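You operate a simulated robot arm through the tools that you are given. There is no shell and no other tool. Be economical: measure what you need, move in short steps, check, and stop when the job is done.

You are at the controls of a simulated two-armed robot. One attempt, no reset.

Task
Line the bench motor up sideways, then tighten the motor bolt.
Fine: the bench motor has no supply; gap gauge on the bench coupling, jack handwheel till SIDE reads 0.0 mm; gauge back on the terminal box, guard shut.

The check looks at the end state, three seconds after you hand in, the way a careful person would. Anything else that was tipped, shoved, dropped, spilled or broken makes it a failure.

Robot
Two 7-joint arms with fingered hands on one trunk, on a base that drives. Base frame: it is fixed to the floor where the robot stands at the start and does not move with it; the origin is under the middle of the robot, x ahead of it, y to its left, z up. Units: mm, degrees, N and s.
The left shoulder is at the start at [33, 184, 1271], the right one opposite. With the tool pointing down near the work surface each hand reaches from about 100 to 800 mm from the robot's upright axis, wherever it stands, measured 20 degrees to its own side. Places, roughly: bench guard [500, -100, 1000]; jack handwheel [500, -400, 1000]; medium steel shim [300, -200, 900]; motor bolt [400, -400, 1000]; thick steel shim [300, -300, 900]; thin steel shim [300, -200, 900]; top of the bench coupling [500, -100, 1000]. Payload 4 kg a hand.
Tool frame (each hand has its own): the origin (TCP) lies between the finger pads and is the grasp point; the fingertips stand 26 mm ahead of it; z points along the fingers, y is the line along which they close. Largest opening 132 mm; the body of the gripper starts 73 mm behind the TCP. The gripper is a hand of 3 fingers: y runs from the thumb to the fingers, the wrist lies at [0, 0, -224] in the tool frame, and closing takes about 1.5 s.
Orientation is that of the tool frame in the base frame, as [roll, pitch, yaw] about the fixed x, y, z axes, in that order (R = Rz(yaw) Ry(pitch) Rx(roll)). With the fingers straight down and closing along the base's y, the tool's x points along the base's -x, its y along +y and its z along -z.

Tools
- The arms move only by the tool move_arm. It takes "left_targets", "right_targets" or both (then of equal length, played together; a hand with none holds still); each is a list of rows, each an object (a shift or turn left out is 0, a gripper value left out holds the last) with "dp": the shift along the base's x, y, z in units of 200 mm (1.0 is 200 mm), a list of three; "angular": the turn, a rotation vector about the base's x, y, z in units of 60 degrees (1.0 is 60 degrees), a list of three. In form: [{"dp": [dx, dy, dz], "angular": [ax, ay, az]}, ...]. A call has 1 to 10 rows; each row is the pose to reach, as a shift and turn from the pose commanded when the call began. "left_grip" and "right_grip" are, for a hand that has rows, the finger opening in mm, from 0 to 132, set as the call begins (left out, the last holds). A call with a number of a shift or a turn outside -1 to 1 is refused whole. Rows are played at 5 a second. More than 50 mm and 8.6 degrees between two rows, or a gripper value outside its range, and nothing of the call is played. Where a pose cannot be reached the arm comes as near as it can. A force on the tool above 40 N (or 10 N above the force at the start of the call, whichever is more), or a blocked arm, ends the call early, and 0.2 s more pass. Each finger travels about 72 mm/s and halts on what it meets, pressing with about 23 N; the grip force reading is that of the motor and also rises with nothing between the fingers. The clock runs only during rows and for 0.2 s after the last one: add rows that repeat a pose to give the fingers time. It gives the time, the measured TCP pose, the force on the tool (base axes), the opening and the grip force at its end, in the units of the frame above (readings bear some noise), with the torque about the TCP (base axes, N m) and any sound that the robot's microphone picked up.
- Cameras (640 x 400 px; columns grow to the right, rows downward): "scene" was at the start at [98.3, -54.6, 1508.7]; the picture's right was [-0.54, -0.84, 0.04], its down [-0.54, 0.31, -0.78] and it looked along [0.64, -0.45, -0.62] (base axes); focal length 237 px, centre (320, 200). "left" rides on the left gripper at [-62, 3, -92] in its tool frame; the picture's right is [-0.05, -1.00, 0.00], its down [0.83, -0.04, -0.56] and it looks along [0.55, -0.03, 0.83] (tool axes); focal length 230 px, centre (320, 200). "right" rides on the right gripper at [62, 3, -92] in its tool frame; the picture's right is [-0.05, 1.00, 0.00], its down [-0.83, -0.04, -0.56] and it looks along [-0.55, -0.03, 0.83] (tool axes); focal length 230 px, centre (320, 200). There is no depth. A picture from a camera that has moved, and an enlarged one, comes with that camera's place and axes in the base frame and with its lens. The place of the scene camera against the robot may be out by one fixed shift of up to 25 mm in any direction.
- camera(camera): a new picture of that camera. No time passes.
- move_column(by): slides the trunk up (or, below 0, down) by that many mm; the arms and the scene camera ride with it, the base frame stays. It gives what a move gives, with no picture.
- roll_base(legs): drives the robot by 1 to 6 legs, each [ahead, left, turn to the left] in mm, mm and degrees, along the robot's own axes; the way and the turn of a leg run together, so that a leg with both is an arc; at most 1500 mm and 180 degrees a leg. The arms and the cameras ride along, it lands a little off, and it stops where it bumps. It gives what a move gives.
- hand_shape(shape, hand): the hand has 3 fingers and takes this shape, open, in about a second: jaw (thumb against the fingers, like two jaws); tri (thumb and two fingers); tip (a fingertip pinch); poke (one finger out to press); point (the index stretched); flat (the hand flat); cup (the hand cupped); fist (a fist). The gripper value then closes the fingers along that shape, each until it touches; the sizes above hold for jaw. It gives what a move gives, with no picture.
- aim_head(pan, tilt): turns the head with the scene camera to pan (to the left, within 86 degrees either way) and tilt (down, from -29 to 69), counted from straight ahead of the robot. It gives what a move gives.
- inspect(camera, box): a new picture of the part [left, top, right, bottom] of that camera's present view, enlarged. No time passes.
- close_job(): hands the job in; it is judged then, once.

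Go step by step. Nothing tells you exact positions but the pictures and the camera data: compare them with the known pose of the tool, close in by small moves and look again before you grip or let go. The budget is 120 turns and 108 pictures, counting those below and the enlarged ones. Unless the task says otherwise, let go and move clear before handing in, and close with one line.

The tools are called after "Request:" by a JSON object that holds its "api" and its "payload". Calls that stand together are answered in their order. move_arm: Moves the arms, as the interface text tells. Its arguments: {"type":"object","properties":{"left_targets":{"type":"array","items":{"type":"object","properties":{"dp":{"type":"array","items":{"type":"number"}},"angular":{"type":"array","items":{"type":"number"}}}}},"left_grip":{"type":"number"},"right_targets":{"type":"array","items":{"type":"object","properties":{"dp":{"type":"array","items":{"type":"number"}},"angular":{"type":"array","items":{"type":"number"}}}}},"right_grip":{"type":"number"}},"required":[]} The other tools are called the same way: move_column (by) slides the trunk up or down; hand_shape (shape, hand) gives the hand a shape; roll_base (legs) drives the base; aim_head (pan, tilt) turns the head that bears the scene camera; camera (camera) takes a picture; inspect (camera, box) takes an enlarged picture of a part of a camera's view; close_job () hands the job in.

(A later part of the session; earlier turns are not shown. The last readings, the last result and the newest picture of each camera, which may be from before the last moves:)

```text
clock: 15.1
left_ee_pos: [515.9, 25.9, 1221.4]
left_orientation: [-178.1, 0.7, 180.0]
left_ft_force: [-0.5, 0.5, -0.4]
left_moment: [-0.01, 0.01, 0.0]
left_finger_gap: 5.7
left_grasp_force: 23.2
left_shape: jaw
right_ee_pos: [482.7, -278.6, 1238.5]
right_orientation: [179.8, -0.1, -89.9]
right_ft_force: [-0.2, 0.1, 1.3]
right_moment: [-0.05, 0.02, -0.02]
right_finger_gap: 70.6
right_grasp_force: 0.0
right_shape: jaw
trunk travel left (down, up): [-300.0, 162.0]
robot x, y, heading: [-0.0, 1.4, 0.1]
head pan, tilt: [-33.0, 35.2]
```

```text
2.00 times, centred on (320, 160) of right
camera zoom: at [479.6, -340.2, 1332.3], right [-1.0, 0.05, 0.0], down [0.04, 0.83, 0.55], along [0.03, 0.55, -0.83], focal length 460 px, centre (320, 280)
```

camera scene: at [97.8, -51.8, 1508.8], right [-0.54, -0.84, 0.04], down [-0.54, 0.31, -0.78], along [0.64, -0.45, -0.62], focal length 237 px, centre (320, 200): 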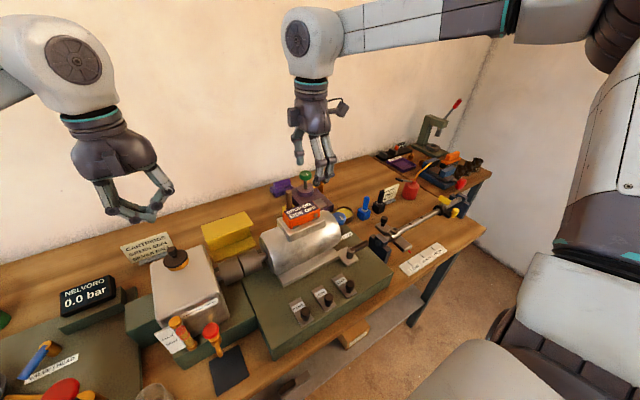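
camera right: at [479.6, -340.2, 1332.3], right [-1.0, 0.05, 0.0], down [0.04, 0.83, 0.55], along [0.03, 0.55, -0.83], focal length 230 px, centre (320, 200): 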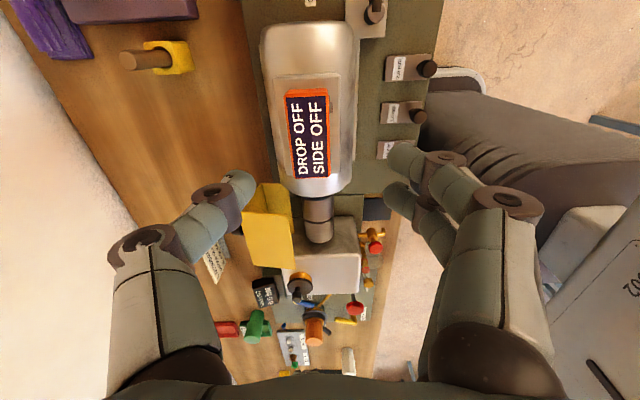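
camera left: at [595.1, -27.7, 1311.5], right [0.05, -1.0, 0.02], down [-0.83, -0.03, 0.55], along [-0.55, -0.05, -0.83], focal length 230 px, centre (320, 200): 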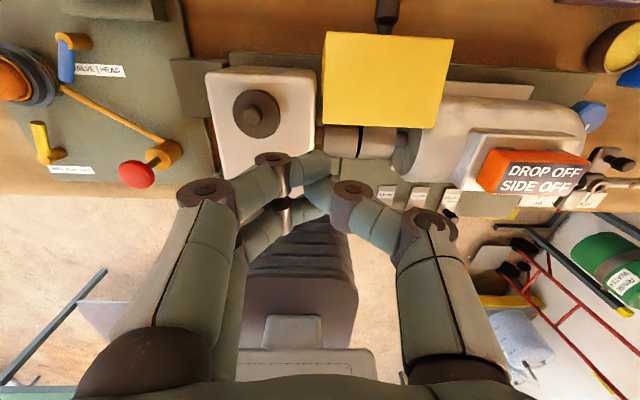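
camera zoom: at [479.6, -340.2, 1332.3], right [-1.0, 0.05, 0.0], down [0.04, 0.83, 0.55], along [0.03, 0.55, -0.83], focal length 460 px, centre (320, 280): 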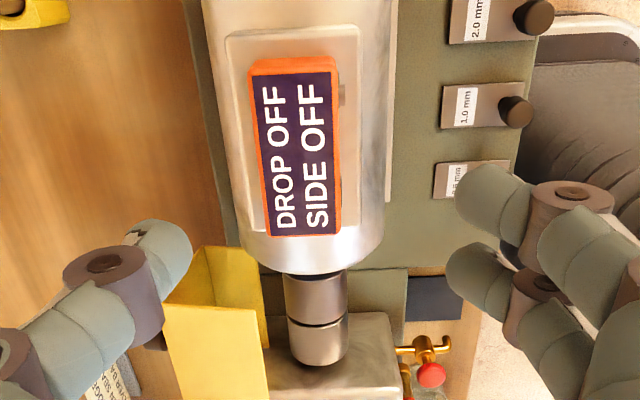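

Coupling gap ≈[495,-89,1022]; gauge centre ≈[496,-259], top 1095. Now tilt the right hand back ~27° and hover just above the gauge.

Request:
{"api": "move_arm", "payload": {"right_targets": [{"dp": [0.0, 0.03, 0], "angular": [0, -0.11, 0]}, {"dp": [0, 0.06, 0], "angular": [0, -0.22, 0]}, {"dp": [0, 0.1, -0.1], "angular": [0, -0.33, 0]}, {"dp": [0, 0.1, -0.28], "angular": [0, -0.45, 0]}, {"dp": [0, 0.1, -0.47], "angular": [0, -0.45, 0]}, {"dp": [0, 0.1, -0.47], "angular": [0, -0.45, 0]}]}}

Request:
{"api": "camera", "payload": {"camera": "right"}}

Request:
{"api": "inspect", "payload": {"camera": "scene", "box": [230, 120, 380, 270]}}

Request:
{"api": "camera", "payload": {"camera": "left"}}

```text
clock: 16.4
left_ee_pos: [516.4, 22.8, 1221.9]
left_orientation: [-178.2, 0.5, -180.0]
left_ft_force: [0.2, 0.0, 0.2]
left_moment: [-0.01, 0.02, -0.02]
left_finger_gap: 5.5
left_grasp_force: 22.9
left_shape: jaw
right_ee_pos: [483.4, -262.7, 1146.0]
right_orientation: [-152.9, -0.2, -90.1]
right_ft_force: [0.1, -0.6, 0.2]
right_moment: [0.02, 0.0, -0.02]
right_finger_gap: 70.3
right_grasp_force: 0.1
right_shape: jaw
trunk travel left (down, up): [-300.0, 162.0]
robot x, y, heading: [1.0, 0.9, 0.2]
head pan, tilt: [-33.0, 35.2]
```

```text
66 pictures are left
camera right: at [438.0, -323.6, 1226.0], right [-0.89, 0.05, -0.45], down [-0.21, 0.83, 0.51], along [0.4, 0.55, -0.73], focal length 230 px, centre (320, 200)
```

right: 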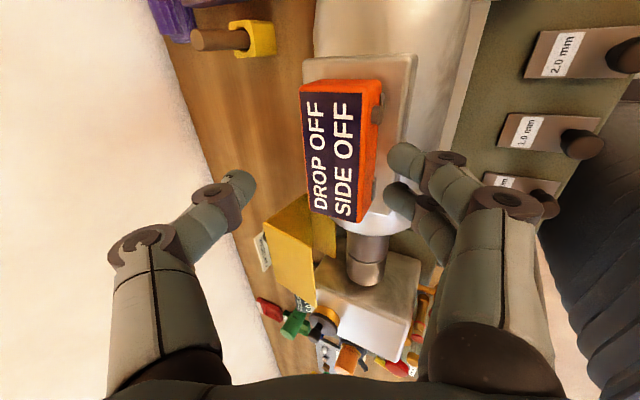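

```text
2.67 times, centred on (305, 195) of scene
camera zoom: at [97.8, -54.3, 1508.7], right [-0.54, -0.84, 0.04], down [-0.54, 0.31, -0.78], along [0.64, -0.44, -0.62], focal length 633 px, centre (360, 213)
```

zoom: 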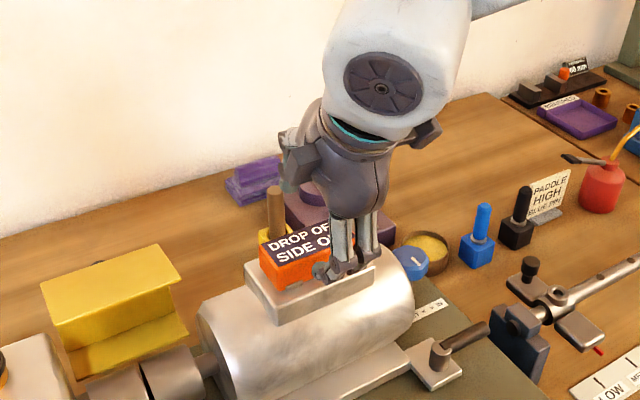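

```text
64 pictures are left
camera left: at [577.5, 29.4, 1316.0], right [0.05, -1.0, 0.03], down [-0.84, -0.03, 0.55], along [-0.55, -0.06, -0.84], focal length 230 px, centre (320, 200)
```

left: 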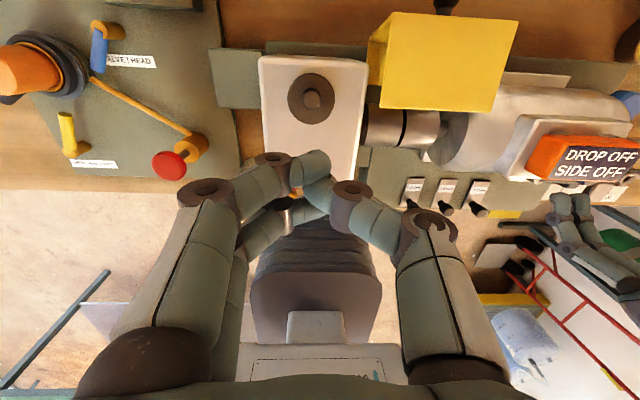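

The gauge is ≈40 mm tall (top ≈1096), centred ≈[497,-259]. I'll lower the tilted hand with 62 mm opening to straddle it.

Request:
{"api": "move_arm", "payload": {"right_targets": [{"dp": [0.01, 0.018, -0.08]}, {"dp": [0.01, 0.018, -0.15]}, {"dp": [0.01, 0.018, -0.2]}, {"dp": [0.01, 0.018, -0.235]}, {"dp": [0.01, 0.018, -0.235]}], "right_grip": 64}}

Request:
{"api": "camera", "payload": {"camera": "right"}}

Request:
{"api": "inspect", "payload": {"camera": "scene", "box": [250, 160, 350, 260]}}

```text
clock: 17.3
left_ee_pos: [513.3, 21.8, 1224.4]
left_orientation: [-178.0, 0.8, 180.0]
left_ft_force: [0.8, 0.0, 0.0]
left_moment: [0.02, 0.0, 0.01]
left_finger_gap: 5.7
left_grasp_force: 22.4
left_shape: jaw
right_ee_pos: [486.2, -255.0, 1112.1]
right_orientation: [-152.1, 0.1, -90.1]
right_ft_force: [-11.8, -0.6, 36.5]
right_moment: [-0.07, 1.1, 0.02]
right_finger_gap: 58.1
right_grasp_force: 0.1
right_shape: jaw
trunk travel left (down, up): [-300.0, 162.0]
robot x, y, heading: [2.2, -0.9, -0.1]
head pan, tilt: [-33.0, 35.2]
stopped in row 4 (right hand): the force on the tool passed its limit at 45 N (the readings are from after the stop); the commanded pose is now the measured one
```

```text
63 pictures are left
camera right: at [439.0, -317.5, 1192.0], right [-0.88, 0.05, -0.47], down [-0.22, 0.83, 0.51], along [0.42, 0.56, -0.72], focal length 230 px, centre (320, 200)
```

right: 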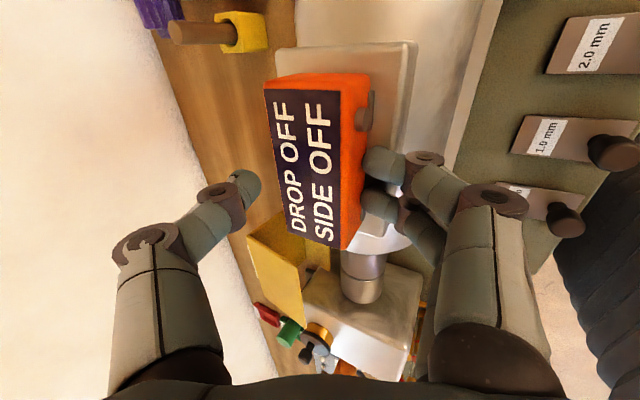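

```text
4.00 times, centred on (300, 210) of scene
camera zoom: at [93.4, -53.6, 1509.3], right [-0.54, -0.84, 0.04], down [-0.54, 0.31, -0.78], along [0.65, -0.45, -0.62], focal length 949 px, centre (400, 160)
```

zoom: 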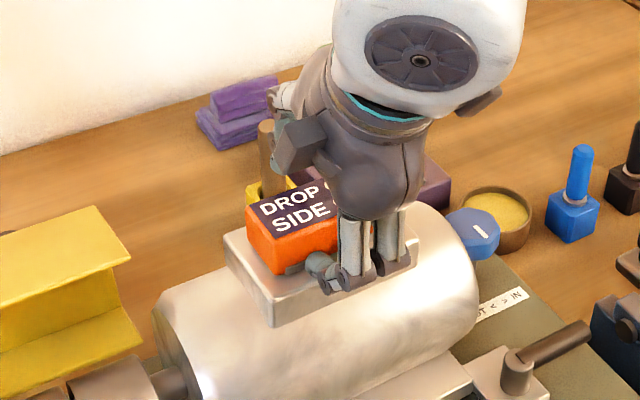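

The front finger joints rest on the box, so the tilted grasp sits too high. I'll back off, go upright, and see whether the "tip" shape gives slimmer fingers.

Request:
{"api": "move_arm", "payload": {"right_targets": [{"dp": [0, 0, 0.08]}, {"dp": [0, 0, 0.25], "angular": [0, 0.11, 0]}, {"dp": [0, 0, 0.4], "angular": [0, 0.23, 0]}, {"dp": [0, 0, 0.4], "angular": [0, 0.34, 0]}, {"dp": [0.03, 0, 0.4], "angular": [0, 0.46, 0]}]}}

Request:
{"api": "hand_shape", "payload": {"shape": "tip", "hand": "right"}}

Request:
{"api": "camera", "payload": {"camera": "right"}}

Request:
{"api": "inspect", "payload": {"camera": "scene", "box": [230, 100, 380, 250]}}

```text
clock: 18.5
left_ee_pos: [516.9, 22.0, 1221.5]
left_orientation: [-178.2, 0.6, 180.0]
left_ft_force: [0.1, 0.5, -0.7]
left_moment: [0.01, 0.02, 0.0]
left_finger_gap: 5.8
left_grasp_force: 22.8
left_shape: jaw
right_ee_pos: [493.6, -257.5, 1186.9]
right_orientation: [179.7, 0.0, -89.9]
right_ft_force: [-0.1, 0.8, -0.8]
right_moment: [0.02, 0.01, -0.04]
right_finger_gap: 63.8
right_grasp_force: 0.1
right_shape: jaw
trunk travel left (down, up): [-300.0, 162.0]
robot x, y, heading: [-0.3, 0.7, 0.1]
head pan, tilt: [-33.0, 35.2]
```

```text
clock: 19.4
left_ee_pos: [516.8, 22.3, 1221.9]
left_orientation: [-178.2, 0.7, 179.8]
left_ft_force: [0.4, 0.0, -0.9]
left_moment: [0.0, 0.01, 0.0]
left_finger_gap: 5.8
left_grasp_force: 22.3
left_shape: jaw
right_ee_pos: [492.5, -257.9, 1187.5]
right_orientation: [179.8, 0.0, -90.0]
right_ft_force: [0.5, -0.5, -0.4]
right_moment: [0.01, 0.02, -0.02]
right_finger_gap: 131.9
right_grasp_force: 0.2
right_shape: tip
trunk travel left (down, up): [-300.0, 162.0]
robot x, y, heading: [2.2, -0.8, 0.1]
head pan, tilt: [-33.0, 35.2]
```

```text
61 pictures are left
camera right: at [489.7, -318.9, 1279.3], right [-1.0, 0.05, 0.0], down [0.05, 0.83, 0.55], along [0.03, 0.55, -0.83], focal length 230 px, centre (320, 200)
```

right: 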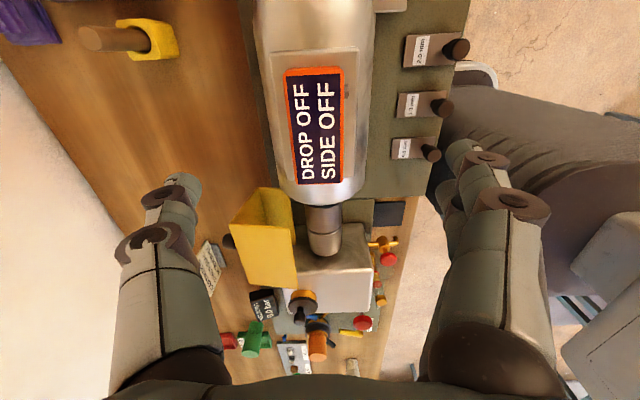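

```text
2.67 times, centred on (305, 175) of scene
camera zoom: at [97.5, -54.2, 1508.7], right [-0.54, -0.84, 0.04], down [-0.54, 0.31, -0.78], along [0.64, -0.45, -0.62], focal length 633 px, centre (360, 267)
```

zoom: 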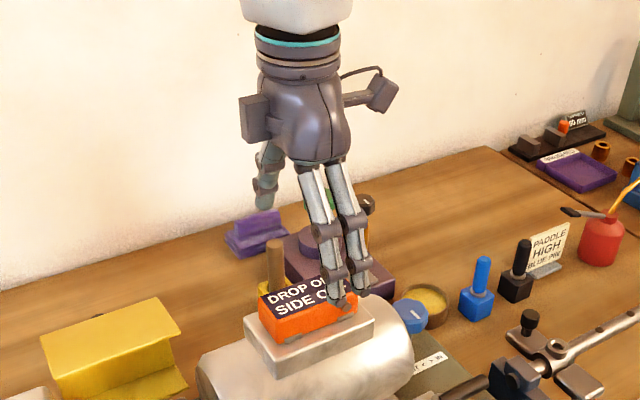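

"tip" brings no benefit; I'll go back to jaw with a milder 15° lean, which keeps all fingertips on the gauge's sides.

Request:
{"api": "hand_shape", "payload": {"shape": "jaw", "hand": "right"}}

Request:
{"api": "move_arm", "payload": {"right_targets": [{"dp": [0, 0, 0], "angular": [0, -0.125, 0]}, {"dp": [-0.012, 0, -0.05], "angular": [0, -0.25, 0]}, {"dp": [-0.012, 0, -0.1], "angular": [0, -0.25, 0]}, {"dp": [-0.012, 0, -0.15], "angular": [0, -0.25, 0]}, {"dp": [-0.012, 0, -0.2], "angular": [0, -0.25, 0]}, {"dp": [-0.012, 0, -0.2], "angular": [0, -0.25, 0]}], "right_grip": 58}}

Request:
{"api": "camera", "payload": {"camera": "right"}}

```text
clock: 20.3
left_ee_pos: [515.9, 23.1, 1221.8]
left_orientation: [-178.2, 0.7, 179.9]
left_ft_force: [-0.7, 0.0, 0.3]
left_moment: [-0.01, 0.02, -0.03]
left_finger_gap: 5.5
left_grasp_force: 23.0
left_shape: jaw
right_ee_pos: [493.9, -257.8, 1187.0]
right_orientation: [179.8, 0.0, -90.0]
right_ft_force: [-0.6, 0.8, -1.0]
right_moment: [0.02, 0.0, -0.01]
right_finger_gap: 131.9
right_grasp_force: 0.1
right_shape: jaw
trunk travel left (down, up): [-300.0, 162.0]
robot x, y, heading: [0.9, 0.5, -0.1]
head pan, tilt: [-33.0, 35.2]
```

```text
clock: 21.7
left_ee_pos: [517.3, 22.4, 1221.4]
left_orientation: [-178.1, 0.7, 179.9]
left_ft_force: [0.3, -0.2, 0.7]
left_moment: [-0.02, -0.02, 0.02]
left_finger_gap: 5.9
left_grasp_force: 22.4
left_shape: jaw
right_ee_pos: [490.5, -256.4, 1147.2]
right_orientation: [-165.4, -0.1, -89.9]
right_ft_force: [0.0, 0.4, -0.9]
right_moment: [0.01, 0.0, 0.02]
right_finger_gap: 58.5
right_grasp_force: 0.1
right_shape: jaw
trunk travel left (down, up): [-300.0, 162.0]
robot x, y, heading: [-3.7, 2.7, 0.1]
head pan, tilt: [-33.0, 35.2]
```

```text
59 pictures are left
camera right: at [463.6, -318.3, 1234.7], right [-0.97, 0.05, -0.25], down [-0.1, 0.83, 0.55], along [0.24, 0.55, -0.8], focal length 230 px, centre (320, 200)
```

right: 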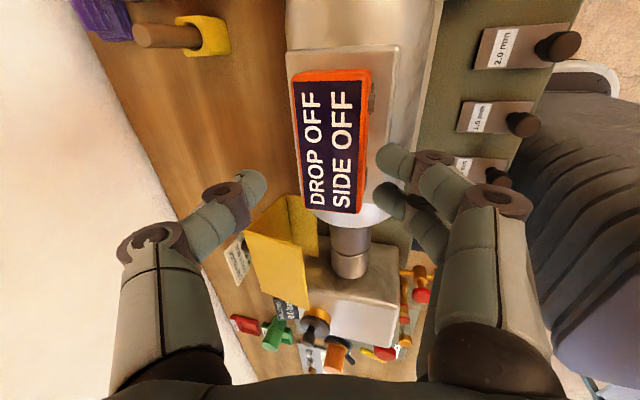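

The fingers straddle the gauge well. Descend to grasp height.

Request:
{"api": "move_arm", "payload": {"right_targets": [{"dp": [0, 0, -0.08]}, {"dp": [0, 0, -0.14]}, {"dp": [0, 0, -0.18]}, {"dp": [0, 0, -0.19]}], "right_grip": 56}}

Request:
{"api": "camera", "payload": {"camera": "right"}}

```text
clock: 22.7
left_ee_pos: [514.7, 22.6, 1223.1]
left_orientation: [-178.1, 0.7, 179.8]
left_ft_force: [0.0, -0.6, 1.3]
left_moment: [0.0, 0.03, -0.03]
left_finger_gap: 5.9
left_grasp_force: 23.0
left_shape: jaw
right_ee_pos: [488.5, -255.8, 1111.1]
right_orientation: [-165.0, 0.0, -90.0]
right_ft_force: [-5.7, -2.9, 20.3]
right_moment: [-0.11, 0.73, 0.12]
right_finger_gap: 55.4
right_grasp_force: 0.0
right_shape: jaw
trunk travel left (down, up): [-300.0, 162.0]
robot x, y, heading: [1.7, -0.3, -0.1]
head pan, tilt: [-33.0, 35.2]
```

```text
58 pictures are left
camera right: at [461.7, -318.2, 1199.5], right [-0.96, 0.05, -0.26], down [-0.1, 0.83, 0.55], along [0.24, 0.55, -0.8], focal length 230 px, centre (320, 200)
```

right: 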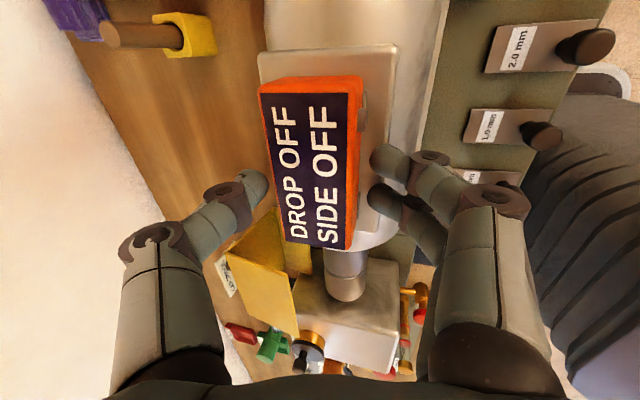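

The front fingertips lightly touch the box; I'll rise 3 mm and close on the gauge.

Request:
{"api": "move_arm", "payload": {"right_targets": [{"dp": [0.01, 0, 0.015]}, {"dp": [0.01, 0, 0.015]}, {"dp": [0.01, 0, 0.015]}, {"dp": [0.01, 0, 0.015]}, {"dp": [0.01, 0, 0.015]}], "right_grip": 20}}

Request:
{"api": "camera", "payload": {"camera": "right"}}

Request:
{"api": "inspect", "payload": {"camera": "scene", "box": [250, 160, 350, 260]}}

```text
clock: 23.9
left_ee_pos: [516.1, 22.2, 1222.0]
left_orientation: [-178.2, 0.6, 179.9]
left_ft_force: [-0.5, 0.1, 0.8]
left_moment: [0.02, 0.0, -0.03]
left_finger_gap: 5.7
left_grasp_force: 22.9
left_shape: jaw
right_ee_pos: [492.1, -257.0, 1113.1]
right_orientation: [-165.2, 0.1, -90.0]
right_ft_force: [0.1, -0.5, -0.7]
right_moment: [-0.02, 0.02, 0.02]
right_finger_gap: 38.8
right_grasp_force: 22.9
right_shape: jaw
trunk travel left (down, up): [-300.0, 162.0]
robot x, y, heading: [2.5, 1.0, 0.2]
head pan, tilt: [-33.0, 35.2]
```

```text
57 pictures are left
camera right: at [465.4, -318.7, 1200.3], right [-0.97, 0.05, -0.25], down [-0.1, 0.83, 0.55], along [0.24, 0.55, -0.8], focal length 230 px, centre (320, 200)
```

right: 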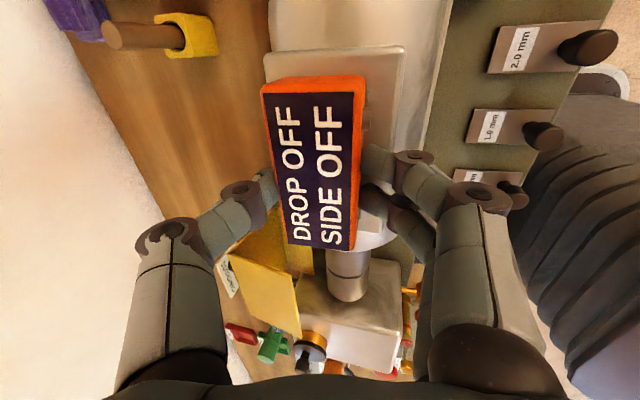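

```text
4.00 times, centred on (300, 210) of scene
camera zoom: at [97.6, -54.2, 1508.7], right [-0.54, -0.84, 0.04], down [-0.54, 0.31, -0.78], along [0.64, -0.45, -0.62], focal length 949 px, centre (400, 160)
```

zoom: 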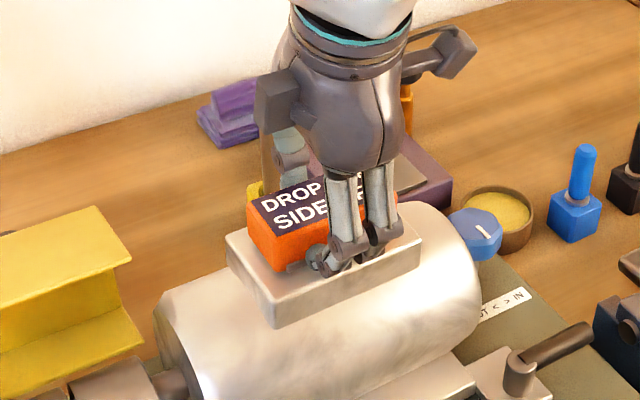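

Gripped at 38.8 mm (return pose: TCP [492,-257,1113]). Lift.

Request:
{"api": "move_arm", "payload": {"right_targets": [{"dp": [0, 0, 0.05]}, {"dp": [0, 0, 0.15]}, {"dp": [0, 0, 0.3]}, {"dp": [0, 0, 0.3]}]}}

Request:
{"api": "camera", "payload": {"camera": "right"}}

Request:
{"api": "camera", "payload": {"camera": "left"}}

```text
clock: 24.9
left_ee_pos: [518.8, 22.7, 1221.6]
left_orientation: [-178.3, 0.6, 179.9]
left_ft_force: [0.6, 0.0, -0.2]
left_moment: [0.0, -0.01, -0.01]
left_finger_gap: 5.4
left_grasp_force: 23.1
left_shape: jaw
right_ee_pos: [494.6, -256.2, 1171.6]
right_orientation: [-165.3, 0.0, -90.1]
right_ft_force: [0.1, 0.0, -1.1]
right_moment: [0.03, -0.02, 0.01]
right_finger_gap: 38.8
right_grasp_force: 23.4
right_shape: jaw
trunk travel left (down, up): [-300.0, 162.0]
robot x, y, heading: [-0.5, -0.4, -0.2]
head pan, tilt: [-33.0, 35.2]
```

```text
55 pictures are left
camera right: at [466.1, -318.3, 1259.3], right [-0.97, 0.05, -0.25], down [-0.1, 0.83, 0.55], along [0.24, 0.55, -0.8], focal length 230 px, centre (320, 200)
```

right: 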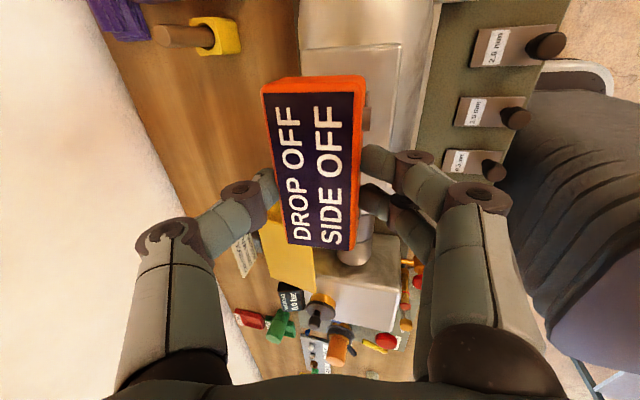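

```text
54 pictures are left
camera left: at [577.8, 29.0, 1315.7], right [0.05, -1.0, 0.03], down [-0.84, -0.02, 0.55], along [-0.55, -0.05, -0.84], focal length 230 px, centre (320, 200)
```

left: 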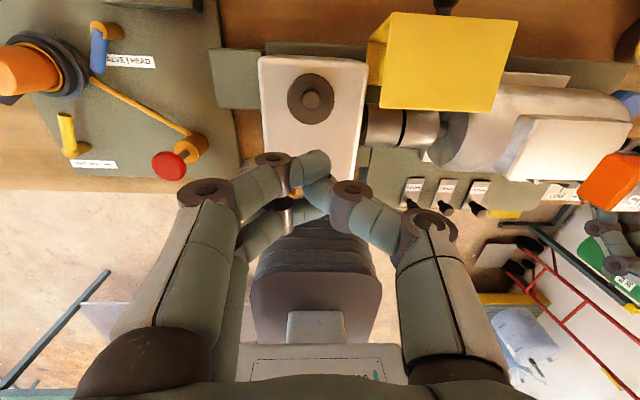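

The gauge is lifted and steady. I'll carry it over the coupling gap (y≈-89) at safe height while moving the left hand further left.

Request:
{"api": "move_arm", "payload": {"left_targets": [{"dp": [-0.05, 0.15, 0]}, {"dp": [-0.1, 0.3, 0]}, {"dp": [-0.15, 0.45, 0]}, {"dp": [-0.2, 0.6, 0]}, {"dp": [-0.2, 0.6, 0]}, {"dp": [-0.2, 0.6, 0]}], "right_targets": [{"dp": [-0.01, 0.1, 0]}, {"dp": [-0.02, 0.25, 0]}, {"dp": [-0.03, 0.42, 0]}, {"dp": [-0.04, 0.6, 0]}, {"dp": [-0.05, 0.75, 0]}, {"dp": [-0.05, 0.845, 0]}]}}

Request:
{"api": "camera", "payload": {"camera": "right"}}

Request:
{"api": "inspect", "payload": {"camera": "scene", "box": [160, 150, 320, 310]}}

```text
clock: 26.3
left_ee_pos: [478.7, 143.0, 1221.9]
left_orientation: [-178.2, 0.5, 179.9]
left_ft_force: [0.5, 0.6, -1.3]
left_moment: [0.03, 0.02, 0.02]
left_finger_gap: 5.5
left_grasp_force: 23.5
left_shape: jaw
right_ee_pos: [483.7, -87.5, 1173.1]
right_orientation: [-165.2, -0.1, -90.1]
right_ft_force: [1.3, 0.1, -0.7]
right_moment: [0.04, 0.01, 0.03]
right_finger_gap: 38.6
right_grasp_force: 23.0
right_shape: jaw
trunk travel left (down, up): [-300.0, 162.0]
robot x, y, heading: [3.1, -0.4, -0.2]
head pan, tilt: [-33.0, 35.2]
```

```text
53 pictures are left
camera right: at [456.2, -149.6, 1259.9], right [-0.97, 0.05, -0.25], down [-0.1, 0.83, 0.55], along [0.24, 0.55, -0.8], focal length 230 px, centre (320, 200)
```

right: 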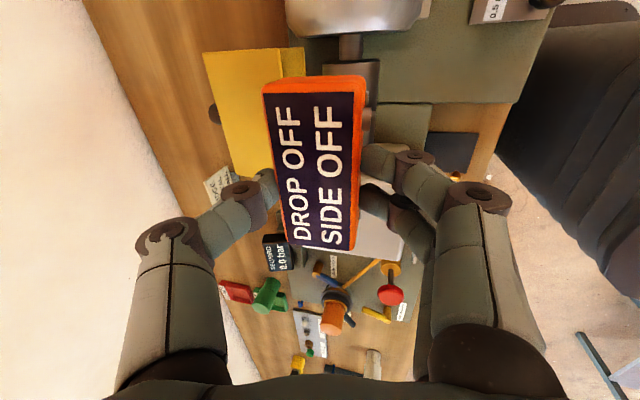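

```text
2.50 times, centred on (240, 230) of scene
camera zoom: at [98.8, -54.3, 1508.5], right [-0.54, -0.84, 0.04], down [-0.54, 0.31, -0.78], along [0.64, -0.45, -0.62], focal length 593 px, centre (520, 125)
```

zoom: 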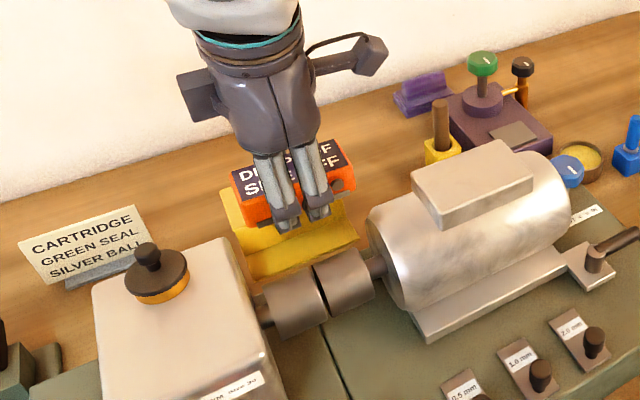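

Centred over the gap. Descend to just above the guard-edge level and check the thumb's clearance.

Request:
{"api": "move_arm", "payload": {"right_targets": [{"dp": [-0.01, 0, -0.15]}, {"dp": [-0.01, 0, -0.28]}, {"dp": [-0.01, 0, -0.38]}, {"dp": [-0.01, 0, -0.42]}]}}

Request:
{"api": "camera", "payload": {"camera": "right"}}

Request:
{"api": "inspect", "payload": {"camera": "scene", "box": [170, 180, 310, 310]}}

Request:
{"api": "camera", "payload": {"camera": "left"}}

```text
clock: 27.3
left_ee_pos: [477.3, 143.8, 1222.2]
left_orientation: [-178.2, 0.6, 180.0]
left_ft_force: [-0.8, 0.1, 0.2]
left_moment: [-0.02, -0.03, -0.01]
left_finger_gap: 5.7
left_grasp_force: 23.0
left_shape: jaw
right_ee_pos: [481.0, -87.5, 1087.2]
right_orientation: [-165.2, 0.0, -90.1]
right_ft_force: [0.3, 0.3, -1.4]
right_moment: [0.01, 0.0, 0.0]
right_finger_gap: 39.0
right_grasp_force: 23.3
right_shape: jaw
trunk travel left (down, up): [-300.0, 162.0]
robot x, y, heading: [1.6, -0.3, -0.0]
head pan, tilt: [-33.0, 35.2]
```

```text
51 pictures are left
camera right: at [453.6, -149.0, 1175.7], right [-0.97, 0.05, -0.25], down [-0.1, 0.83, 0.55], along [0.24, 0.55, -0.8], focal length 230 px, centre (320, 200)
```

right: 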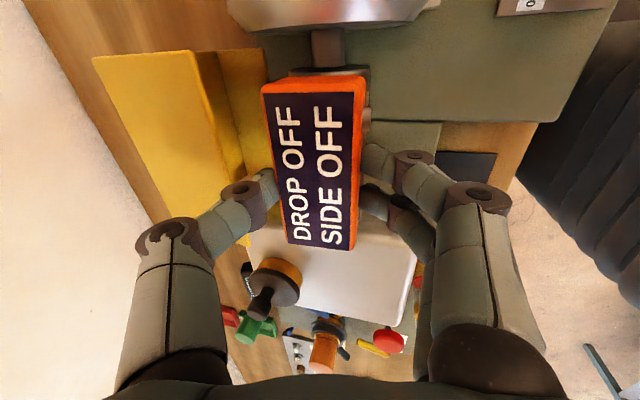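

```text
3.08 times, centred on (240, 245) of scene
camera zoom: at [98.3, -54.3, 1508.6], right [-0.54, -0.84, 0.04], down [-0.54, 0.31, -0.78], along [0.64, -0.45, -0.62], focal length 730 px, centre (566, 62)
```

zoom: 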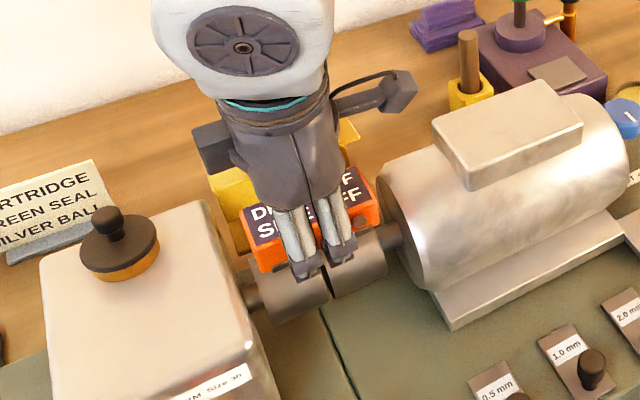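

```text
49 pictures are left
camera left: at [538.5, 149.2, 1315.8], right [0.05, -1.0, 0.03], down [-0.84, -0.02, 0.55], along [-0.55, -0.05, -0.84], focal length 230 px, centre (320, 200)
```

left: 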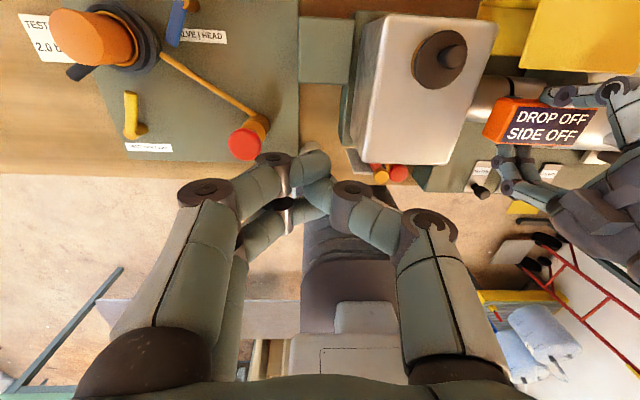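

Thumb still clear of the guard. Continue down gently until contact.

Request:
{"api": "move_arm", "payload": {"right_targets": [{"dp": [0, 0, -0.03]}, {"dp": [0, 0, -0.06]}, {"dp": [0, 0, -0.085]}]}}

Request:
{"api": "inspect", "payload": {"camera": "left", "box": [460, 0, 640, 200]}}

Request:
{"api": "inspect", "payload": {"camera": "scene", "box": [200, 200, 300, 300]}}

```text
clock: 28.1
left_ee_pos: [477.2, 142.9, 1221.7]
left_orientation: [-178.2, 0.6, 179.9]
left_ft_force: [-0.1, 0.3, 0.4]
left_moment: [0.0, -0.03, -0.02]
left_finger_gap: 5.6
left_grasp_force: 23.1
left_shape: jaw
right_ee_pos: [480.9, -87.6, 1071.7]
right_orientation: [-165.3, 0.0, -90.0]
right_ft_force: [-0.1, 0.1, -1.2]
right_moment: [-0.01, 0.01, 0.0]
right_finger_gap: 38.7
right_grasp_force: 22.8
right_shape: jaw
trunk travel left (down, up): [-300.0, 162.0]
robot x, y, heading: [-2.3, 0.5, -0.0]
head pan, tilt: [-33.0, 35.2]
```

```text
2.00 times, centred on (550, 100) of left
camera zoom: at [538.1, 149.4, 1315.9], right [0.05, -1.0, 0.03], down [-0.84, -0.02, 0.55], along [-0.55, -0.05, -0.84], focal length 460 px, centre (-140, 400)
```

zoom: 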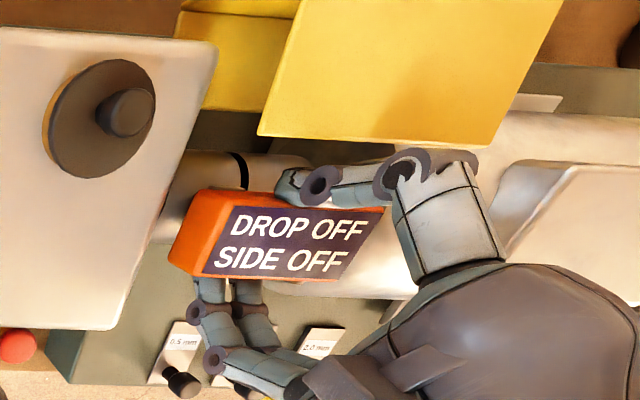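

```text
4.00 times, centred on (250, 250) of scene
camera zoom: at [97.9, -54.0, 1508.7], right [-0.54, -0.84, 0.04], down [-0.54, 0.31, -0.78], along [0.64, -0.45, -0.62], focal length 949 px, centre (600, 0)
```

zoom: 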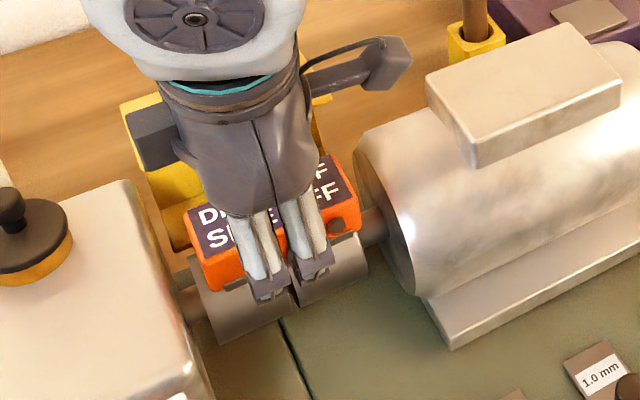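

No contact yet. Go a bit further down, with a slight shift toward the coupling's centre.

Request:
{"api": "move_arm", "payload": {"right_targets": [{"dp": [0.015, -0.008, -0.01]}, {"dp": [0.02, -0.008, -0.03]}, {"dp": [0.02, -0.008, -0.05]}, {"dp": [0.02, -0.008, -0.07]}]}}

Request:
{"api": "inspect", "payload": {"camera": "left", "box": [460, 0, 640, 200]}}

```text
clock: 29.1
left_ee_pos: [475.7, 142.0, 1224.0]
left_orientation: [-178.1, 0.7, 179.8]
left_ft_force: [0.6, -0.2, -0.2]
left_moment: [0.04, -0.01, -0.03]
left_finger_gap: 5.5
left_grasp_force: 23.1
left_shape: jaw
right_ee_pos: [485.0, -88.9, 1059.5]
right_orientation: [-165.1, 0.1, -90.1]
right_ft_force: [-0.5, -0.2, 12.9]
right_moment: [-0.02, 0.2, 0.02]
right_finger_gap: 39.2
right_grasp_force: 23.0
right_shape: jaw
trunk travel left (down, up): [-300.0, 162.0]
robot x, y, heading: [0.7, 0.1, -0.2]
head pan, tilt: [-33.0, 35.2]
```

```text
2.00 times, centred on (550, 100) of left
camera zoom: at [536.5, 149.4, 1317.0], right [0.05, -1.0, 0.03], down [-0.84, -0.02, 0.55], along [-0.54, -0.05, -0.84], focal length 460 px, centre (-140, 400)
```

zoom: 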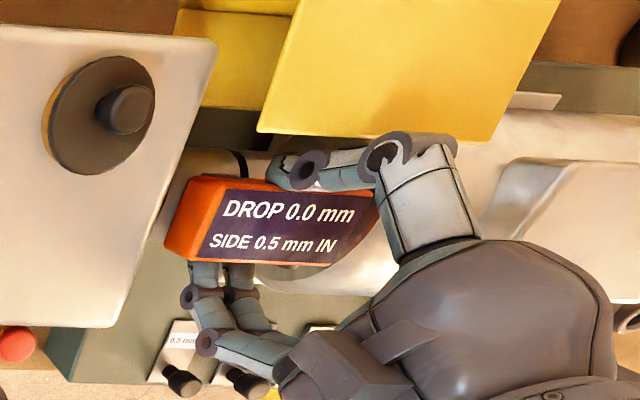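

The gauge is alive on the coupling: DROP 0.0, SIDE 0.5 mm IN. I'll centre it slightly (+4 mm x) and press lightly before release.

Request:
{"api": "move_arm", "payload": {"right_targets": [{"dp": [0, 0, 0.01]}, {"dp": [0.02, 0, 0.01]}, {"dp": [0.02, 0, 0.002]}, {"dp": [0.02, 0, 0.002]}]}}

Request:
{"api": "inspect", "payload": {"camera": "left", "box": [460, 0, 640, 200]}}

Request:
{"api": "inspect", "payload": {"camera": "right", "box": [220, 20, 440, 280]}}

```text
clock: 30.1
left_ee_pos: [475.8, 142.4, 1222.9]
left_orientation: [-178.3, 0.6, 179.9]
left_ft_force: [0.7, 0.0, 0.1]
left_moment: [0.0, 0.0, 0.0]
left_finger_gap: 5.5
left_grasp_force: 22.9
left_shape: jaw
right_ee_pos: [486.4, -88.5, 1060.3]
right_orientation: [-165.1, 0.1, -90.0]
right_ft_force: [-8.0, -1.1, 18.2]
right_moment: [-0.01, 0.27, -0.01]
right_finger_gap: 39.3
right_grasp_force: 22.8
right_shape: jaw
trunk travel left (down, up): [-300.0, 162.0]
robot x, y, heading: [-1.9, 4.1, 0.0]
head pan, tilt: [-33.0, 35.2]
```

```text
2.00 times, centred on (550, 100) of left
camera zoom: at [535.0, 149.6, 1317.4], right [0.05, -1.0, 0.03], down [-0.84, -0.02, 0.55], along [-0.54, -0.06, -0.84], focal length 460 px, centre (-140, 400)
```

zoom: 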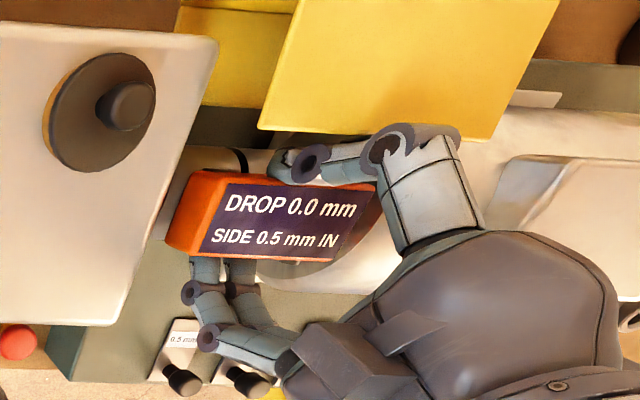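

```text
1.54 times, centred on (330, 150) of right
camera zoom: at [458.8, -151.0, 1147.3], right [-0.97, 0.05, -0.26], down [-0.1, 0.83, 0.55], along [0.24, 0.55, -0.8], focal length 354 px, centre (305, 277)
```

zoom: 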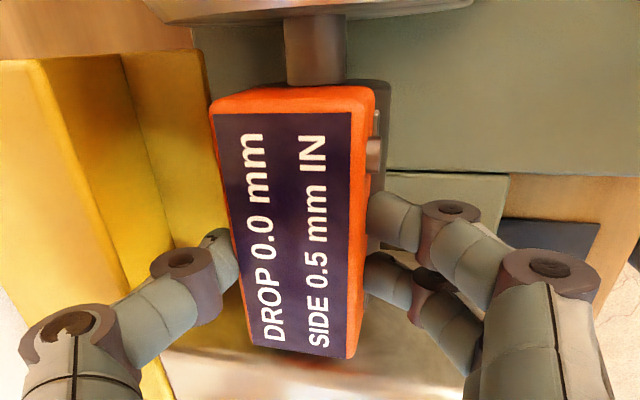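

It sits seated and reading. Release with a small opening and watch it.

Request:
{"api": "move_arm", "payload": {"right_targets": [{"dp": [0, 0, 0.003]}, {"dp": [0, 0, 0.003]}, {"dp": [0, 0, 0.003]}], "right_grip": 50}}

Request:
{"api": "camera", "payload": {"camera": "right"}}

```text
clock: 30.9
left_ee_pos: [474.3, 143.4, 1223.3]
left_orientation: [-178.1, 0.7, 180.0]
left_ft_force: [0.2, 0.1, 0.2]
left_moment: [0.01, -0.05, 0.0]
left_finger_gap: 5.6
left_grasp_force: 22.7
left_shape: jaw
right_ee_pos: [486.2, -89.9, 1058.1]
right_orientation: [-165.2, -0.1, -89.9]
right_ft_force: [-12.7, 0.3, 7.5]
right_moment: [-0.01, -0.65, 0.03]
right_finger_gap: 46.2
right_grasp_force: 0.0
right_shape: jaw
trunk travel left (down, up): [-300.0, 162.0]
robot x, y, heading: [-0.7, 4.5, 0.2]
head pan, tilt: [-33.0, 35.2]
```

```text
43 pictures are left
camera right: at [458.6, -151.0, 1146.7], right [-0.97, 0.05, -0.25], down [-0.1, 0.83, 0.55], along [0.24, 0.55, -0.8], focal length 230 px, centre (320, 200)
```

right: 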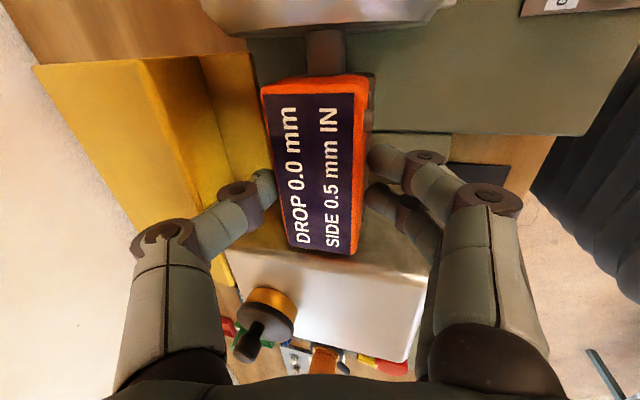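

The thumb is touching the guard while only partly open. I'll withdraw straight back along the finger direction in small steps and look.

Request:
{"api": "move_arm", "payload": {"right_targets": [{"dp": [-0.003, 0, 0.02]}, {"dp": [-0.01, 0, 0.05]}, {"dp": [-0.02, 0, 0.09]}], "right_grip": 50}}

Request:
{"api": "camera", "payload": {"camera": "right"}}

```text
clock: 31.7
left_ee_pos: [478.6, 143.5, 1221.4]
left_orientation: [-178.1, 0.6, 179.8]
left_ft_force: [-0.1, -0.1, -0.1]
left_moment: [-0.01, 0.02, 0.0]
left_finger_gap: 5.9
left_grasp_force: 22.8
left_shape: jaw
right_ee_pos: [486.1, -90.0, 1077.9]
right_orientation: [-165.2, -0.1, -90.1]
right_ft_force: [0.3, -0.6, 0.3]
right_moment: [-0.01, 0.05, 0.01]
right_finger_gap: 50.0
right_grasp_force: 0.1
right_shape: jaw
trunk travel left (down, up): [-300.0, 162.0]
robot x, y, heading: [2.1, -0.1, -0.0]
head pan, tilt: [-33.0, 35.2]
```

```text
42 pictures are left
camera right: at [458.6, -151.6, 1164.7], right [-0.97, 0.05, -0.26], down [-0.1, 0.83, 0.55], along [0.24, 0.55, -0.8], focal length 230 px, centre (320, 200)
```

right: 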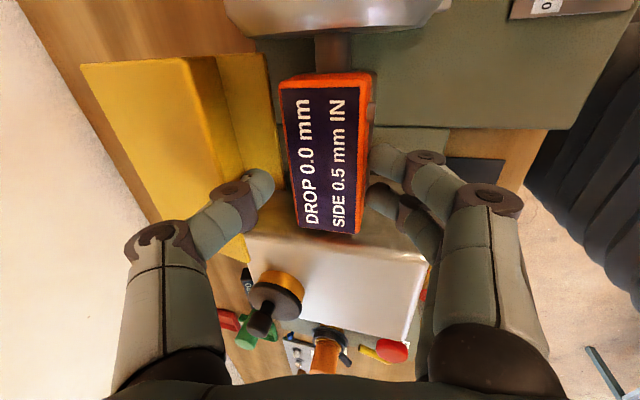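

The gauge stays seated and reads SIDE 0.5 mm IN. Now lift, untilt, and travel to above the blue handwheel (≈[528,-422,976]).

Request:
{"api": "move_arm", "payload": {"right_targets": [{"dp": [-0.05, 0, 0.2]}, {"dp": [-0.05, -0.1, 0.4]}, {"dp": [-0.05, -0.3, 0.5], "angular": [0, 0.12, 0]}, {"dp": [0, -0.52, 0.5], "angular": [0, 0.25, 0]}, {"dp": [0.05, -0.74, 0.5], "angular": [0, 0.25, 0]}, {"dp": [0.1, -0.96, 0.5], "angular": [0, 0.25, 0]}], "right_grip": 90}}

Request:
{"api": "move_arm", "payload": {"right_targets": [{"dp": [0.03, -0.23, 0]}, {"dp": [0.08, -0.46, -0.05]}, {"dp": [0.11, -0.68, -0.15]}, {"dp": [0.11, -0.7, -0.3]}, {"dp": [0.11, -0.7, -0.3]}]}}

Request:
{"api": "camera", "payload": {"camera": "right"}}

Request:
{"api": "inspect", "payload": {"camera": "scene", "box": [200, 170, 360, 300]}}

```text
clock: 33.1
left_ee_pos: [477.1, 141.6, 1222.6]
left_orientation: [-178.2, 0.6, 179.9]
left_ft_force: [0.3, -0.2, -0.2]
left_moment: [0.02, -0.01, -0.04]
left_finger_gap: 5.7
left_grasp_force: 23.1
left_shape: jaw
right_ee_pos: [504.1, -282.9, 1176.5]
right_orientation: [179.7, 0.1, -90.0]
right_ft_force: [-0.5, -0.6, 0.0]
right_moment: [0.01, 0.01, -0.01]
right_finger_gap: 89.5
right_grasp_force: 0.1
right_shape: jaw
trunk travel left (down, up): [-300.0, 162.0]
robot x, y, heading: [2.0, 1.1, -0.0]
head pan, tilt: [-33.0, 35.2]
```

```text
clock: 34.3
left_ee_pos: [476.7, 143.7, 1221.2]
left_orientation: [-178.2, 0.6, 179.9]
left_ft_force: [0.3, 0.1, 0.3]
left_moment: [-0.03, -0.03, 0.02]
left_finger_gap: 5.9
left_grasp_force: 23.3
left_shape: jaw
right_ee_pos: [525.8, -421.8, 1116.7]
right_orientation: [179.8, -0.1, -90.1]
right_ft_force: [-0.1, 0.3, 0.0]
right_moment: [0.03, 0.0, 0.02]
right_finger_gap: 89.7
right_grasp_force: 0.1
right_shape: jaw
trunk travel left (down, up): [-300.0, 162.0]
robot x, y, heading: [-3.2, 1.3, -0.2]
head pan, tilt: [-33.0, 35.2]
```

```text
41 pictures are left
camera right: at [523.1, -483.1, 1209.0], right [-1.0, 0.05, 0.0], down [0.05, 0.83, 0.55], along [0.03, 0.55, -0.83], focal length 230 px, centre (320, 200)
```

right: 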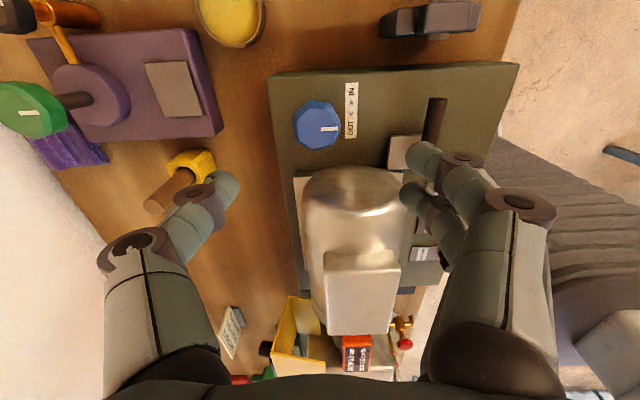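

```text
3.08 times, centred on (280, 235) of scene
camera zoom: at [97.6, -53.9, 1508.7], right [-0.54, -0.84, 0.04], down [-0.54, 0.31, -0.78], along [0.64, -0.45, -0.62], focal length 730 px, centre (443, 92)
```

zoom: 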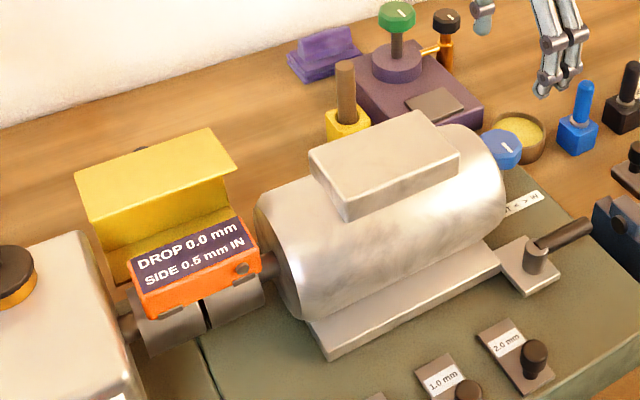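

The scene camera reads "SIDE 0.5 mm IN" nicely. Knob centre ≈[529,-420]; lower the hand around it with ~68 mm opening.

Request:
{"api": "move_arm", "payload": {"right_targets": [{"dp": [0.015, 0.005, -0.2]}, {"dp": [0.015, 0.005, -0.4]}, {"dp": [0.015, 0.005, -0.55]}, {"dp": [0.015, 0.005, -0.65]}, {"dp": [0.015, 0.005, -0.65]}], "right_grip": 70}}

Request:
{"api": "camera", "payload": {"camera": "right"}}

```text
clock: 35.5
left_ee_pos: [477.8, 143.5, 1221.7]
left_orientation: [-178.2, 0.6, 179.9]
left_ft_force: [0.1, -0.3, 0.1]
left_moment: [0.02, 0.0, 0.02]
left_finger_gap: 5.4
left_grasp_force: 22.6
left_shape: jaw
right_ee_pos: [529.3, -420.9, 984.8]
right_orientation: [179.6, 0.0, -90.1]
right_ft_force: [-0.3, 0.3, -0.1]
right_moment: [0.05, -0.01, 0.01]
right_finger_gap: 70.0
right_grasp_force: 0.1
right_shape: jaw
trunk travel left (down, up): [-300.0, 162.0]
robot x, y, heading: [-1.4, -2.7, 0.1]
head pan, tilt: [-33.0, 35.2]
```

```text
39 pictures are left
camera right: at [526.0, -481.8, 1077.7], right [-1.0, 0.05, 0.0], down [0.05, 0.83, 0.55], along [0.03, 0.55, -0.83], focal length 230 px, centre (320, 200)
```

right: 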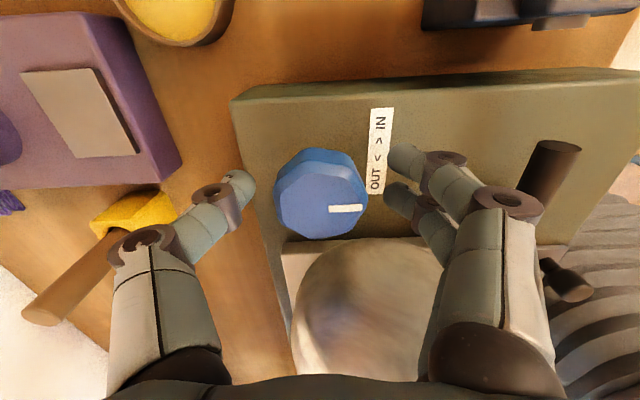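

Well centred around the knob. Close the fingers, then turn a little and read the gauge.

Request:
{"api": "move_arm", "payload": {"right_targets": [{"dp": [0, 0, 0]}, {"dp": [0, 0, 0]}, {"dp": [0, 0, 0]}, {"dp": [0, 0, 0]}], "right_grip": 20}}

Request:
{"api": "move_arm", "payload": {"right_targets": [{"angular": [0, 0, 0.1]}, {"angular": [0, 0, 0.2]}, {"angular": [0, 0, 0.3]}, {"angular": [0, 0, 0.3]}]}}

Request:
{"api": "inspect", "payload": {"camera": "scene", "box": [200, 190, 340, 300]}}

Request:
{"api": "camera", "payload": {"camera": "right"}}

```text
clock: 36.5
left_ee_pos: [478.0, 141.4, 1221.8]
left_orientation: [-178.3, 0.6, 180.0]
left_ft_force: [0.1, -0.4, -0.5]
left_moment: [0.0, 0.02, -0.01]
left_finger_gap: 5.8
left_grasp_force: 23.9
left_shape: jaw
right_ee_pos: [529.8, -420.5, 984.7]
right_orientation: [179.6, 0.0, -89.9]
right_ft_force: [1.0, 0.9, -7.5]
right_moment: [-0.01, -0.06, 0.04]
right_finger_gap: 35.2
right_grasp_force: 23.0
right_shape: jaw
trunk travel left (down, up): [-300.0, 162.0]
robot x, y, heading: [3.0, 1.3, 0.1]
head pan, tilt: [-33.0, 35.2]
```

```text
clock: 37.5
left_ee_pos: [479.4, 142.6, 1220.7]
left_orientation: [-178.2, 0.5, 179.8]
left_ft_force: [0.5, -0.1, -0.6]
left_moment: [-0.01, 0.01, 0.0]
left_finger_gap: 5.7
left_grasp_force: 22.7
left_shape: jaw
right_ee_pos: [531.1, -420.8, 984.9]
right_orientation: [179.7, 0.0, -72.0]
right_ft_force: [2.3, 3.1, -11.1]
right_moment: [0.01, -0.08, 0.02]
right_finger_gap: 35.5
right_grasp_force: 23.1
right_shape: jaw
trunk travel left (down, up): [-300.0, 162.0]
robot x, y, heading: [0.6, -1.0, 0.2]
head pan, tilt: [-33.0, 35.2]
```

```text
3.64 times, centred on (270, 245) of scene
camera zoom: at [99.3, -54.5, 1508.5], right [-0.54, -0.84, 0.04], down [-0.54, 0.31, -0.78], along [0.64, -0.44, -0.62], focal length 863 px, centre (502, 36)
```

zoom: 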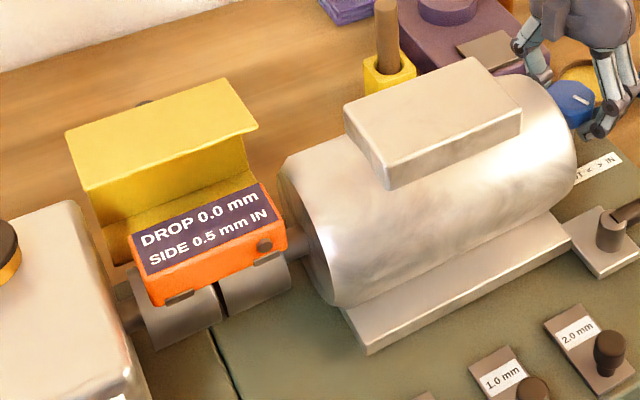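

```text
37 pictures are left
camera right: at [546.6, -480.0, 1076.8], right [-0.97, -0.26, 0.01], down [-0.21, 0.8, 0.56], along [-0.15, 0.53, -0.83], focal length 230 px, centre (320, 200)
```

right: 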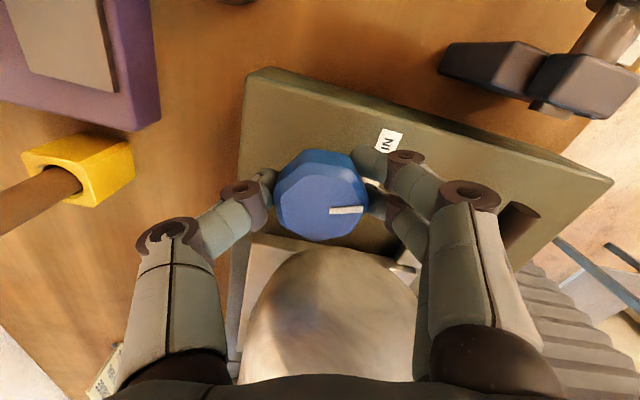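

The knob turned 18° with the hand; the reading still says 0.5. Turn further counter-clockwise to see a change.

Request:
{"api": "move_arm", "payload": {"right_targets": [{"angular": [0, 0, 0.12]}, {"angular": [0, 0, 0.24]}, {"angular": [0, 0, 0.36]}, {"angular": [0, 0, 0.48]}, {"angular": [0, 0, 0.6]}, {"angular": [0, 0, 0.7]}]}}

Request:
{"api": "inspect", "payload": {"camera": "scene", "box": [200, 190, 340, 300]}}

```text
clock: 38.9
left_ee_pos: [479.3, 142.9, 1221.6]
left_orientation: [-178.1, 0.5, 179.9]
left_ft_force: [0.5, 0.6, -0.1]
left_moment: [0.04, 0.0, -0.04]
left_finger_gap: 5.5
left_grasp_force: 22.6
left_shape: jaw
right_ee_pos: [530.6, -420.1, 985.0]
right_orientation: [179.6, 0.0, -29.9]
right_ft_force: [6.4, 7.0, -12.6]
right_moment: [0.13, -0.16, -0.08]
right_finger_gap: 34.7
right_grasp_force: 23.1
right_shape: jaw
trunk travel left (down, up): [-300.0, 162.0]
robot x, y, heading: [0.3, 4.2, -0.0]
head pan, tilt: [-33.0, 35.2]
```

```text
3.64 times, centred on (270, 245) of scene
camera zoom: at [100.1, -53.8, 1508.5], right [-0.54, -0.84, 0.04], down [-0.54, 0.31, -0.78], along [0.64, -0.45, -0.62], focal length 863 px, centre (502, 36)
```

zoom: 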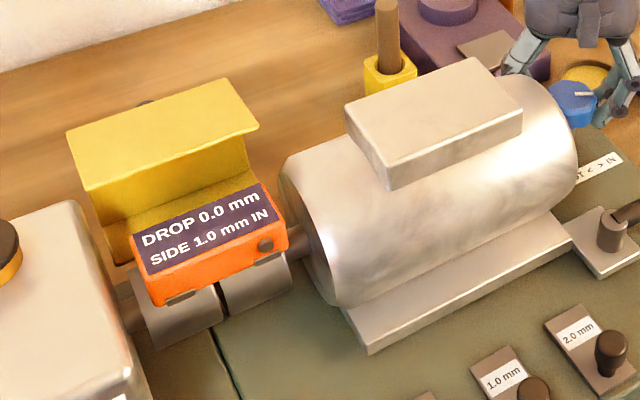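

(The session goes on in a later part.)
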